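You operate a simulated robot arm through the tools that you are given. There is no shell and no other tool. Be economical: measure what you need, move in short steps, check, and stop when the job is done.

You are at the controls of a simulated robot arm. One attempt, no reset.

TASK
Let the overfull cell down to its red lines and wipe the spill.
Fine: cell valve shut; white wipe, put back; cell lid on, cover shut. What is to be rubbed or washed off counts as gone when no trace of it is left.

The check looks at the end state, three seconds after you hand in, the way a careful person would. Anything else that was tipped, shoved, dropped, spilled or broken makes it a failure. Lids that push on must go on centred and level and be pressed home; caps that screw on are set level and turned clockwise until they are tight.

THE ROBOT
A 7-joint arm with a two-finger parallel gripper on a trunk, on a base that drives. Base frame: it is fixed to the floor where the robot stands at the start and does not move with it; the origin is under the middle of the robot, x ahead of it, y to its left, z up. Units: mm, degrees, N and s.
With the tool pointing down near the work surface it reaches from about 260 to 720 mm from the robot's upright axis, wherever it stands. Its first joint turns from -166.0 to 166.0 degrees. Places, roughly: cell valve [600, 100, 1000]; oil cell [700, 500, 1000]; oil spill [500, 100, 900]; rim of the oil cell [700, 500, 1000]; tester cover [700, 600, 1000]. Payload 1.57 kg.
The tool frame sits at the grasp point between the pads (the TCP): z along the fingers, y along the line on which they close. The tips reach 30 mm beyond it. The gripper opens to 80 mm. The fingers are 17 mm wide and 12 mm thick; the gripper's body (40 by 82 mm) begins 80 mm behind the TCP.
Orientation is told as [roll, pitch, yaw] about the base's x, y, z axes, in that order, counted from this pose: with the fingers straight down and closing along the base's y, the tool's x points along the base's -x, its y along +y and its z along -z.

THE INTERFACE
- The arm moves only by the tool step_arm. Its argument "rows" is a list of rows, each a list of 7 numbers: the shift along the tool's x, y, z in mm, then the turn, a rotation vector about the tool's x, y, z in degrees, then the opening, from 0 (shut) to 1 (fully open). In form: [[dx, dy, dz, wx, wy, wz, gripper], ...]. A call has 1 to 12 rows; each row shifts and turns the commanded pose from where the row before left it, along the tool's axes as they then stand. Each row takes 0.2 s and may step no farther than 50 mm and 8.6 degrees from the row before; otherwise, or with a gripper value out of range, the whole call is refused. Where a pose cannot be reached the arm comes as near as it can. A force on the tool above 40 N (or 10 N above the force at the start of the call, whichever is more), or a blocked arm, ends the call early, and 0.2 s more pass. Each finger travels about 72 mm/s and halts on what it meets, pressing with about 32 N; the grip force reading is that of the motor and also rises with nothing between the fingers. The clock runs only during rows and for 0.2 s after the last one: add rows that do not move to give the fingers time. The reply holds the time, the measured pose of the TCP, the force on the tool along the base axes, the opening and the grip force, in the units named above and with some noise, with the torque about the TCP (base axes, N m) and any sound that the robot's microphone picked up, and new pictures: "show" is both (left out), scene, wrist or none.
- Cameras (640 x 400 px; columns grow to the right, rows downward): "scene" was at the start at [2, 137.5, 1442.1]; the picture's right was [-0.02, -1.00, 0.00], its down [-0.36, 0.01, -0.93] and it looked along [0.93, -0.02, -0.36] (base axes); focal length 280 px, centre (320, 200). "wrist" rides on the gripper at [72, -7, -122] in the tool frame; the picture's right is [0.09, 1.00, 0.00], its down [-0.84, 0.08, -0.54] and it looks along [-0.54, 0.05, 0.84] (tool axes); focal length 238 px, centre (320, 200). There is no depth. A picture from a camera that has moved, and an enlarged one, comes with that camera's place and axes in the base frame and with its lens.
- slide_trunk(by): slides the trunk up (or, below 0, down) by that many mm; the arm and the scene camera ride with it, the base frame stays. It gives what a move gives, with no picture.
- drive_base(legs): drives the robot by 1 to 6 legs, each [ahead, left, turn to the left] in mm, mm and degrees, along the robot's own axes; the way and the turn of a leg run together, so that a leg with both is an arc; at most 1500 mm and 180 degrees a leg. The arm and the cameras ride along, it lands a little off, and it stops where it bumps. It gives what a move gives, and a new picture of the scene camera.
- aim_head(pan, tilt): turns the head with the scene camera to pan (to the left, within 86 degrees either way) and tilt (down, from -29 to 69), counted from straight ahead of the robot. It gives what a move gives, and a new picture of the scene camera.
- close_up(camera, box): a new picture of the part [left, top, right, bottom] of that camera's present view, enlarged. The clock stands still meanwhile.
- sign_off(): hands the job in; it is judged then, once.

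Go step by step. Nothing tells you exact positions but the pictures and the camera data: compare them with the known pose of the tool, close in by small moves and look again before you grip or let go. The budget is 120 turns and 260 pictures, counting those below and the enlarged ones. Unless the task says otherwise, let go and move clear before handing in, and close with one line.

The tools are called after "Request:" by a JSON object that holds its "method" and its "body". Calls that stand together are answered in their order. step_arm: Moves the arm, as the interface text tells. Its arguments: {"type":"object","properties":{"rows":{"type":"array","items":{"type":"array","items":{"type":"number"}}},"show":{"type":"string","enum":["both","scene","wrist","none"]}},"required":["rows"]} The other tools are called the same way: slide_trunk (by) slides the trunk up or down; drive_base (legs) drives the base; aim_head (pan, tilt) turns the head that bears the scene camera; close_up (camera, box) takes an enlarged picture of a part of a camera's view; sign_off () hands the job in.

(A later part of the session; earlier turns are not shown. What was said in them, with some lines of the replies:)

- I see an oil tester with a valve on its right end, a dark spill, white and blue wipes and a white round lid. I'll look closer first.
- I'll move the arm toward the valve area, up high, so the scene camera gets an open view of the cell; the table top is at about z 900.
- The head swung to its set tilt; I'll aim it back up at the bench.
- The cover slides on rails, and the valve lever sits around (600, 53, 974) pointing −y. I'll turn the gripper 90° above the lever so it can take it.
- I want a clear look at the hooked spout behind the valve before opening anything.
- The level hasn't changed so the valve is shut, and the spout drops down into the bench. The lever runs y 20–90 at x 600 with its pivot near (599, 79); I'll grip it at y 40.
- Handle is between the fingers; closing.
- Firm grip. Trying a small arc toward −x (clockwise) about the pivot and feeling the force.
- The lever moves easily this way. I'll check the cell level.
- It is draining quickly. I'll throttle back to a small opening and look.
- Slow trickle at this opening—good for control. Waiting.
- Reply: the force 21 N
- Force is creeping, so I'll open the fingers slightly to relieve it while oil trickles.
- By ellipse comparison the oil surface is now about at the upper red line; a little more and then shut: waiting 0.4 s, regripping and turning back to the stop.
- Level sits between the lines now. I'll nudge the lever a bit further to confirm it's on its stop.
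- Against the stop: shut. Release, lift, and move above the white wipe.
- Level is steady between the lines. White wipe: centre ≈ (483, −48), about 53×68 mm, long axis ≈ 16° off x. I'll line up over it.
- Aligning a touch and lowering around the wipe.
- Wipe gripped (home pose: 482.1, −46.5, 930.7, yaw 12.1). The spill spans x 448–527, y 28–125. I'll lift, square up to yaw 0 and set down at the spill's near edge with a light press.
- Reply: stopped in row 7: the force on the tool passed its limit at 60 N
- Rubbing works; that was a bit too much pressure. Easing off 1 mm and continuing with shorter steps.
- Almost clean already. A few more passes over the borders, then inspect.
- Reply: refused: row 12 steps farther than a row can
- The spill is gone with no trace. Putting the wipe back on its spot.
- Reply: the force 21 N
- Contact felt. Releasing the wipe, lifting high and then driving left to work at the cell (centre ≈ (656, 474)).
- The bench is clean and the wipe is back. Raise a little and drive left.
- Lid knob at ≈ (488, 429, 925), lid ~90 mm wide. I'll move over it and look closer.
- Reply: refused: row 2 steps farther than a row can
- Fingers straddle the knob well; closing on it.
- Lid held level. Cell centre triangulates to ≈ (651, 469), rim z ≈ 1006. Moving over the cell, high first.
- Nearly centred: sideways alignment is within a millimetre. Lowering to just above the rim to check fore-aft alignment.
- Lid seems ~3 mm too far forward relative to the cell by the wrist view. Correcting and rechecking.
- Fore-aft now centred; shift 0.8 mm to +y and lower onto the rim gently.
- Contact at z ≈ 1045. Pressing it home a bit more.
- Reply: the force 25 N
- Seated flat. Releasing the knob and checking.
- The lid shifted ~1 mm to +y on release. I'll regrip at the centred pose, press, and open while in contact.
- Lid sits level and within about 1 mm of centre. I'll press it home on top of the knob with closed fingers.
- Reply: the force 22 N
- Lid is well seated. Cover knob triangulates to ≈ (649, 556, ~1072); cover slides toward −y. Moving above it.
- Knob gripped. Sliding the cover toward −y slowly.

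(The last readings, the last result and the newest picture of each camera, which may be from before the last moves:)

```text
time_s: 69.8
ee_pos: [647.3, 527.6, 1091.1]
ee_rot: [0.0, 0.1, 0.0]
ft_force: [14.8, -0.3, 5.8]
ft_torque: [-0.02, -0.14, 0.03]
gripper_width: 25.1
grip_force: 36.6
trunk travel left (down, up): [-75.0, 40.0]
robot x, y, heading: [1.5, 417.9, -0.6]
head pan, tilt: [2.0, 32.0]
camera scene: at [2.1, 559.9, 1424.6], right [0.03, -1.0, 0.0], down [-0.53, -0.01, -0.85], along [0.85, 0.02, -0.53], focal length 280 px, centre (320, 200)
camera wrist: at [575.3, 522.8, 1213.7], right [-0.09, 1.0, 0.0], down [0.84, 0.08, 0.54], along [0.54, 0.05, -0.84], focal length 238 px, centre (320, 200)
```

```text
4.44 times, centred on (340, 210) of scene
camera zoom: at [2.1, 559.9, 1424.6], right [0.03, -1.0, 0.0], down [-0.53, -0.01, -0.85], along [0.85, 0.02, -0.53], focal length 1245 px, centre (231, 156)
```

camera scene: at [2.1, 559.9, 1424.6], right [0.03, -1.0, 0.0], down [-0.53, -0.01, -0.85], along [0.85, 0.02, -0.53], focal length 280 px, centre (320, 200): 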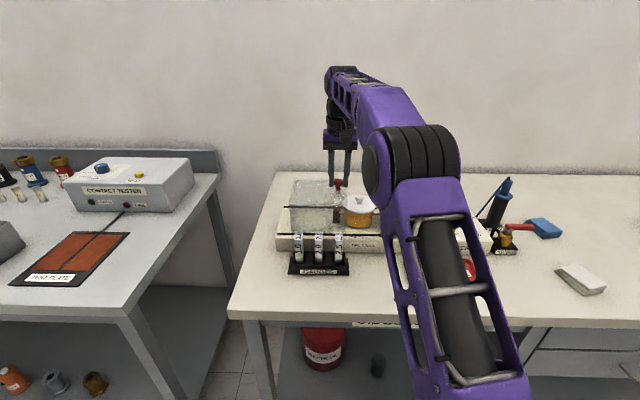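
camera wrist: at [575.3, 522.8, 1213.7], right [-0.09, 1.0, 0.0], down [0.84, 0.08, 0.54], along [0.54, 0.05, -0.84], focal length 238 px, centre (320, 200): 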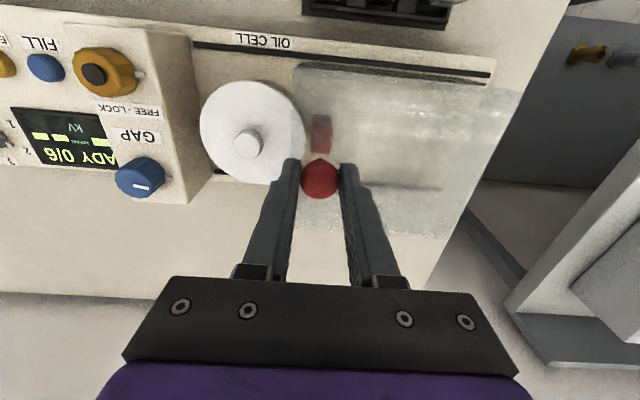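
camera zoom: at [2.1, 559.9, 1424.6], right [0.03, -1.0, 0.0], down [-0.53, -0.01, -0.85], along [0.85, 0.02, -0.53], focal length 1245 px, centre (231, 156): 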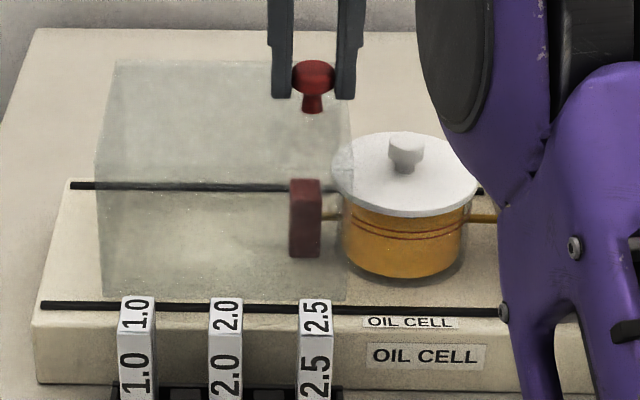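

Request:
{"method": "step_arm", "body": {"rows": [[-1, -10, 0, 0, 0, 0, 0.1], [0, -10, 0, 0, 0, 0, 0.1], [0, -10, 0, 0, 0, 0, 0.1], [0, -10, 0, 0, 0, 0, 0.1], [0, -10, 0, 0, 0, 0, 0.1], [0, -10, 0, 0, 0, 0, 0.1]]}}

Request:
{"method": "close_up", "body": {"camera": "wrist", "box": [180, 20, 500, 260]}}

```text
time_s: 71.2
ee_pos: [647.4, 470.0, 1090.9]
ee_rot: [0.0, 0.2, 0.0]
ft_force: [8.7, -0.4, 4.5]
ft_torque: [0.09, -0.96, 0.02]
gripper_width: 25.2
grip_force: 36.8
trunk travel left (down, up): [-75.0, 40.0]
robot x, y, heading: [0.5, 415.5, -0.4]
head pan, tilt: [2.0, 32.0]
camera scene: at [1.3, 560.0, 1424.5], right [0.03, -1.0, 0.0], down [-0.53, -0.01, -0.85], along [0.85, 0.02, -0.53], focal length 280 px, centre (320, 200)
camera wrist: at [575.6, 463.5, 1213.8], right [-0.09, 1.0, 0.0], down [0.84, 0.08, 0.54], along [0.54, 0.05, -0.84], focal length 238 px, centre (320, 200)
```

scene: 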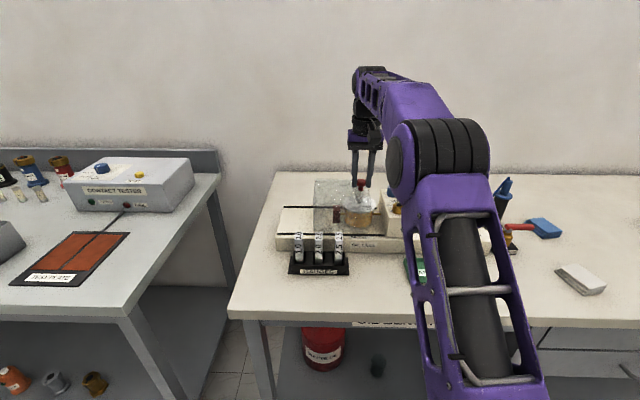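
wrist: 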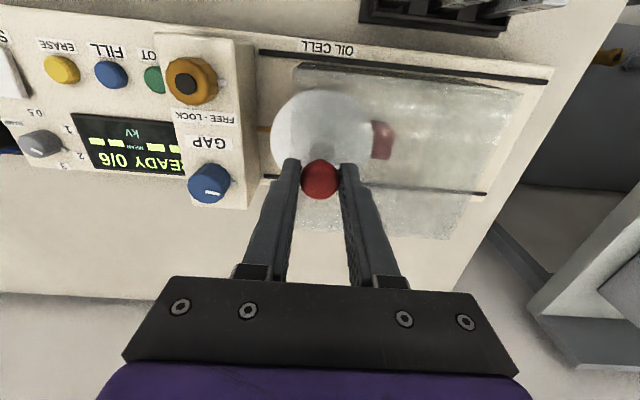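

```text
1.67 times, centred on (340, 140) of wrist
camera zoom: at [575.6, 463.5, 1213.8], right [-0.09, 1.0, 0.0], down [0.84, 0.08, 0.54], along [0.54, 0.05, -0.84], focal length 397 px, centre (287, 300)
```

zoom: 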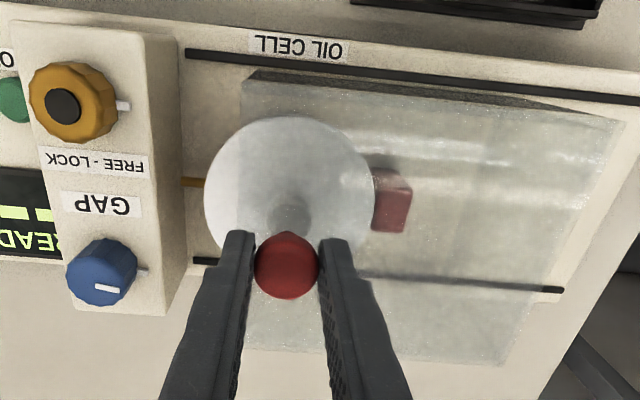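

Request:
{"method": "step_arm", "body": {"rows": [[0, -10, 0, 0, 0, 0, 0.1], [0, -8, 0, 0, 0, 0, 0.1], [0, -5, 0, 0, 0, 0, 0.1], [0, -4, 0, 0, 0, 0, 0.1], [0, -4, 0, 0, 0, 0, 0.1]], "show": "none"}}

Request:
{"method": "close_up", "body": {"camera": "wrist", "box": [180, 20, 500, 260]}}

Request:
{"method": "close_up", "body": {"camera": "scene", "box": [290, 165, 430, 255]}}

```text
time_s: 72.4
ee_pos: [648.3, 439.3, 1091.5]
ee_rot: [0.1, 0.3, 0.1]
ft_force: [-2.0, 1.1, 6.0]
ft_torque: [0.03, 1.08, 0.03]
gripper_width: 25.1
grip_force: 36.6
trunk travel left (down, up): [-75.0, 40.0]
robot x, y, heading: [1.5, 414.2, -0.6]
head pan, tilt: [2.0, 32.0]
```

```text
1.67 times, centred on (340, 140) of wrist
camera zoom: at [575.7, 432.8, 1213.9], right [-0.09, 1.0, 0.0], down [0.84, 0.08, 0.54], along [0.54, 0.05, -0.84], focal length 397 px, centre (287, 300)
```

zoom: 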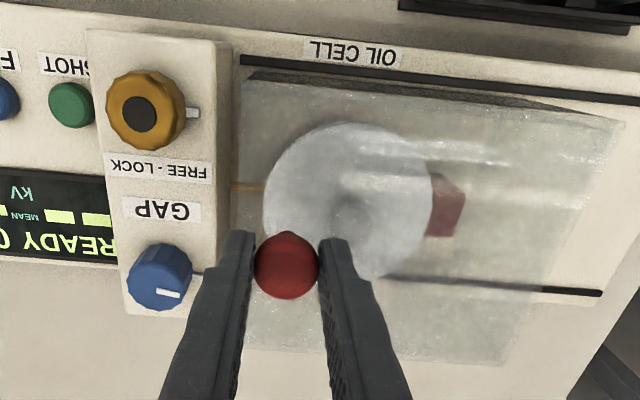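

```text
4.44 times, centred on (360, 210) of scene
camera zoom: at [0.4, 560.1, 1424.6], right [0.03, -1.0, 0.0], down [-0.53, -0.01, -0.85], along [0.85, 0.02, -0.53], focal length 1245 px, centre (142, 156)
```

zoom: 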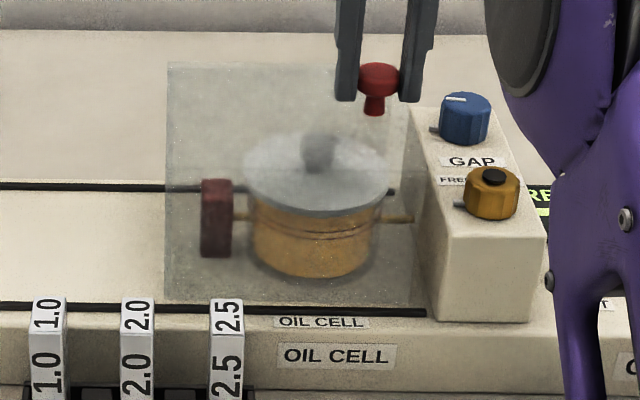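

Almost shut; continuing gently until the stop is felt.

Request:
{"method": "step_arm", "body": {"rows": [[0, -3, 0, 0, 0, 0, 0.1], [0, -3, 0, 0, 0, 0, 0.1], [0, -2, 0, 0, 0, 0, 0.1], [0, -2, 0, 0, 0, 0, 0.1], [0, 0, 0, 0, 0, 0, 0.1]], "show": "none"}}

Request:
{"method": "close_up", "body": {"camera": "wrist", "box": [180, 20, 500, 260]}}

Request:
{"method": "close_up", "body": {"camera": "scene", "box": [330, 165, 430, 245]}}

```text
time_s: 73.6
ee_pos: [648.3, 428.9, 1092.4]
ee_rot: [0.0, 0.2, 0.1]
ft_force: [-10.5, 0.9, 3.6]
ft_torque: [0.01, -0.38, -0.03]
gripper_width: 24.8
grip_force: 36.3
trunk travel left (down, up): [-75.0, 40.0]
robot x, y, heading: [6.6, 420.2, -0.5]
head pan, tilt: [2.0, 32.0]
```

```text
1.67 times, centred on (340, 140) of wrist
camera zoom: at [575.6, 422.7, 1213.7], right [-0.09, 1.0, 0.0], down [0.84, 0.08, 0.54], along [0.54, 0.05, -0.84], focal length 397 px, centre (287, 300)
```

zoom: 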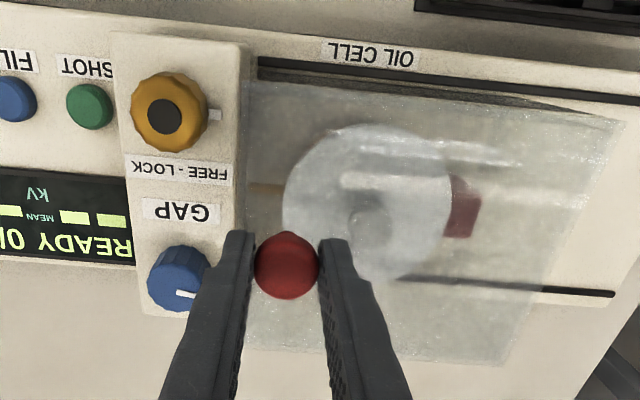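

```text
5.00 times, centred on (380, 205) of scene
camera zoom: at [-0.6, 560.0, 1424.5], right [0.03, -1.0, 0.0], down [-0.53, -0.01, -0.85], along [0.85, 0.02, -0.53], focal length 1401 px, centre (20, 175)
```

zoom: 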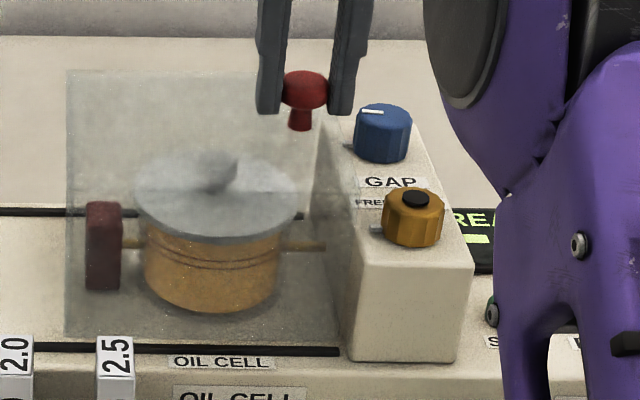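

Request:
{"method": "step_arm", "body": {"rows": [[1, -2, 0, 0, 0, 0, 0.1], [0, -2, 0, 0, 0, 0, 0.1], [0, -1, 0, 0, 0, 0, 0.1], [0, 0, 0, 0, 0, 0, 0.1]], "show": "none"}}

Request:
{"method": "close_up", "body": {"camera": "wrist", "box": [180, 20, 420, 200]}}

Request:
{"method": "close_up", "body": {"camera": "scene", "box": [350, 165, 430, 245]}}

```text
time_s: 74.6
ee_pos: [647.2, 429.1, 1091.1]
ee_rot: [0.1, 0.3, 0.2]
ft_force: [-4.9, 18.9, -10.1]
ft_torque: [0.49, -0.75, 0.12]
gripper_width: 25.3
grip_force: 37.0
trunk travel left (down, up): [-75.0, 40.0]
robot x, y, heading: [0.4, 417.9, -0.6]
head pan, tilt: [2.0, 32.0]
```

```text
2.22 times, centred on (300, 110) of wrist
camera zoom: at [575.9, 421.5, 1213.9], right [-0.1, 1.0, 0.0], down [0.84, 0.08, 0.54], along [0.54, 0.05, -0.84], focal length 530 px, centre (364, 400)
```

zoom: 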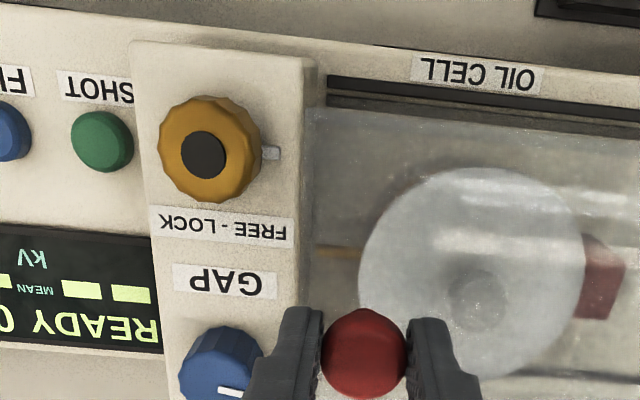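

```text
5.00 times, centred on (390, 205) of scene
camera zoom: at [1.1, 562.0, 1424.2], right [0.03, -1.0, 0.0], down [-0.53, -0.02, -0.85], along [0.85, 0.02, -0.53], focal length 1401 px, centre (-30, 175)
```

zoom: 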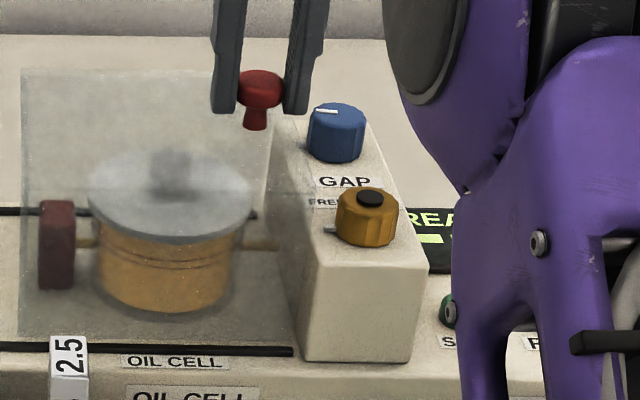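

The stop is reached (cover against the block, 19 N). Relaxing, releasing the knob and lifting away.

Request:
{"method": "step_arm", "body": {"rows": [[0, 1.5, 0, 0, 0, 0, 0.1], [0, 0, 0, 0, 0, 0, 0.45], [0, 0, 0, 0, 0, 0, 0.45], [0, 0, -10, 0, 0, 0, 0.45], [0, 0, -40, 0, 0, 0, 0.45], [0, 0, -40, 0, 0, 0, 0.6], [40, 20, 0, 0, 0, 0, 1], [45, 0, 0, 0, 0, 0, 1], [45, 0, 0, 0, 0, 0, 1]]}}

Request:
{"method": "close_up", "body": {"camera": "scene", "box": [300, 165, 440, 265]}}

Request:
{"method": "close_up", "body": {"camera": "wrist", "box": [160, 150, 480, 320]}}

```text
time_s: 76.6
ee_pos: [507.8, 445.5, 1177.3]
ee_rot: [0.0, 0.2, 0.1]
ft_force: [0.1, -0.4, -0.5]
ft_torque: [-0.02, 0.03, -0.01]
gripper_width: 80.1
grip_force: 0.1
out of reach, approached as far as the arm can: row 6
trunk travel left (down, up): [-75.0, 40.0]
robot x, y, heading: [1.3, 415.7, -0.4]
head pan, tilt: [2.0, 32.0]
camera scene: at [1.0, 560.0, 1424.5], right [0.03, -1.0, 0.0], down [-0.53, -0.01, -0.85], along [0.85, 0.02, -0.53], focal length 280 px, centre (320, 200)
camera wrist: at [435.7, 439.2, 1300.3], right [-0.09, 1.0, 0.0], down [0.84, 0.08, 0.54], along [0.54, 0.05, -0.84], focal length 238 px, centre (320, 200)
```

scene: 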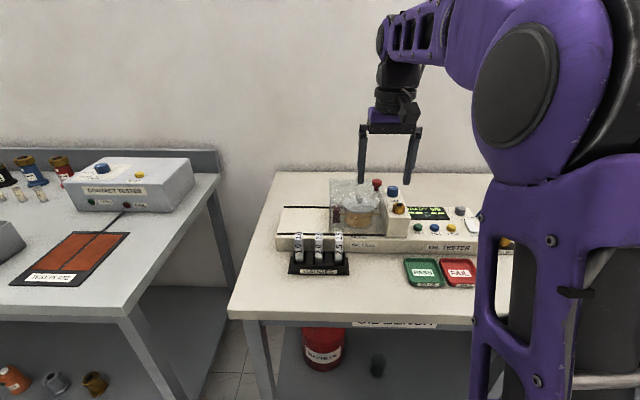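
wrist: 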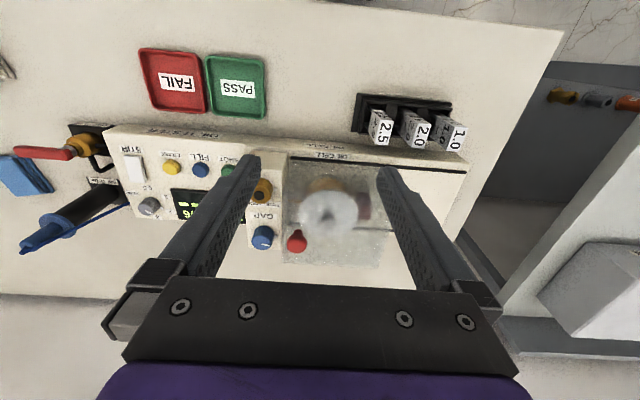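

```text
4.00 times, centred on (370, 215) of scene
camera zoom: at [1.0, 560.0, 1424.5], right [0.03, -1.0, 0.0], down [-0.53, -0.01, -0.85], along [0.85, 0.02, -0.53], focal length 1121 px, centre (120, 140)
```

zoom: 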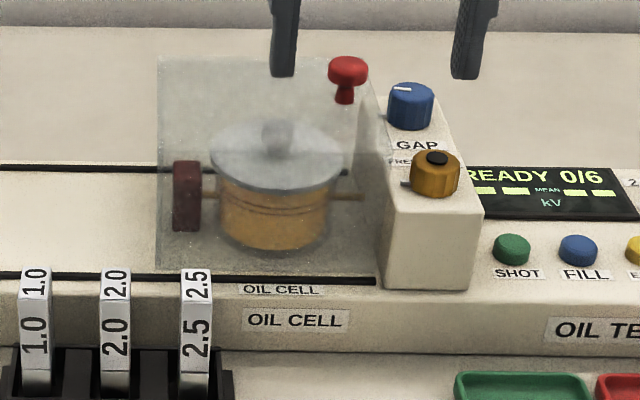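

```text
2.00 times, centred on (320, 235) of wrist
camera zoom: at [435.7, 439.2, 1300.3], right [-0.09, 1.0, 0.0], down [0.84, 0.08, 0.54], along [0.54, 0.05, -0.84], focal length 477 px, centre (320, 130)
```

zoom: 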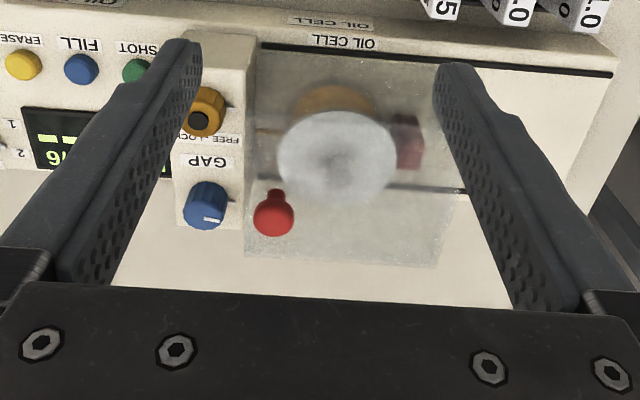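

Cover is shut. One last look at the valve, bench and wipe.

Request:
{"method": "aim_head", "body": {"pan": -15, "tilt": 34}}

Request:
{"method": "close_up", "body": {"camera": "wrist", "box": [0, 30, 200, 260]}}

Request:
{"method": "close_up", "body": {"camera": "scene", "box": [280, 160, 480, 300]}}

```text
time_s: 77.4
ee_pos: [508.4, 444.9, 1178.0]
ee_rot: [0.1, 0.2, 0.1]
ft_force: [0.5, -0.4, -0.4]
ft_torque: [-0.01, 0.02, 0.03]
gripper_width: 79.8
grip_force: 0.1
trunk travel left (down, up): [-75.0, 40.0]
robot x, y, heading: [-3.4, 418.2, -0.5]
head pan, tilt: [-15.0, 34.0]
camera scene: at [-3.2, 534.1, 1421.4], right [-0.27, -0.96, 0.0], down [-0.54, 0.15, -0.83], along [0.8, -0.22, -0.56], focal length 280 px, centre (320, 200)
```

scene: 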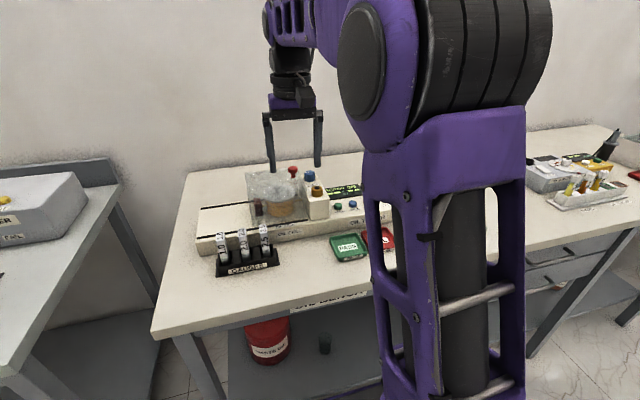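

```text
1.74 times, centred on (100, 145) of wrist
camera zoom: at [436.5, 439.2, 1300.5], right [-0.09, 1.0, 0.0], down [0.84, 0.08, 0.54], along [0.54, 0.05, -0.84], focal length 414 px, centre (703, 296)
```

zoom: 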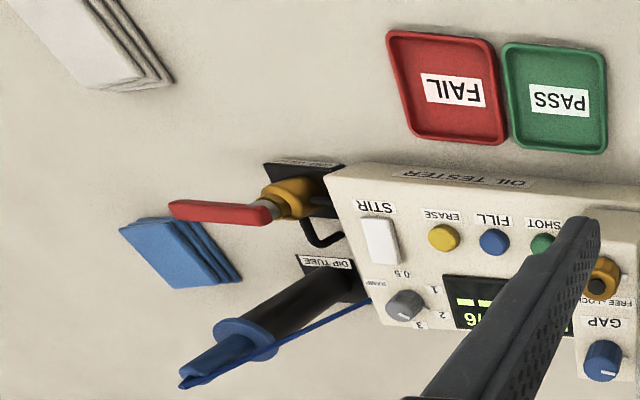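

```text
2.86 times, centred on (380, 230) of scene
camera zoom: at [-3.2, 534.1, 1421.4], right [-0.27, -0.96, 0.0], down [-0.54, 0.15, -0.83], along [0.8, -0.22, -0.56], focal length 801 px, centre (149, 114)
```

zoom: 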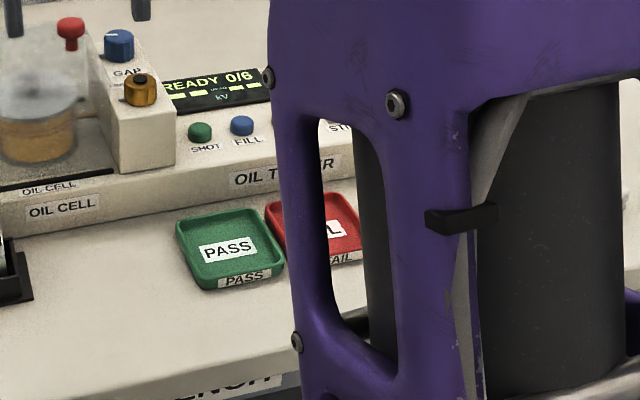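

The lever is on its shut stop, the bench is clean, and the white wipe is back in place. The lid is on, the cover is shut and the arm is clear, so I'm handing in.

Request:
{"method": "sign_off", "body": {}}

```text
The job is handed in.
```

I let the cell down to between its red lines and shut the valve. I wiped up the spill until no trace showed and put the white wipe back. The lid is on and pressed home, about 1 mm off centre at most, and the cover is shut.
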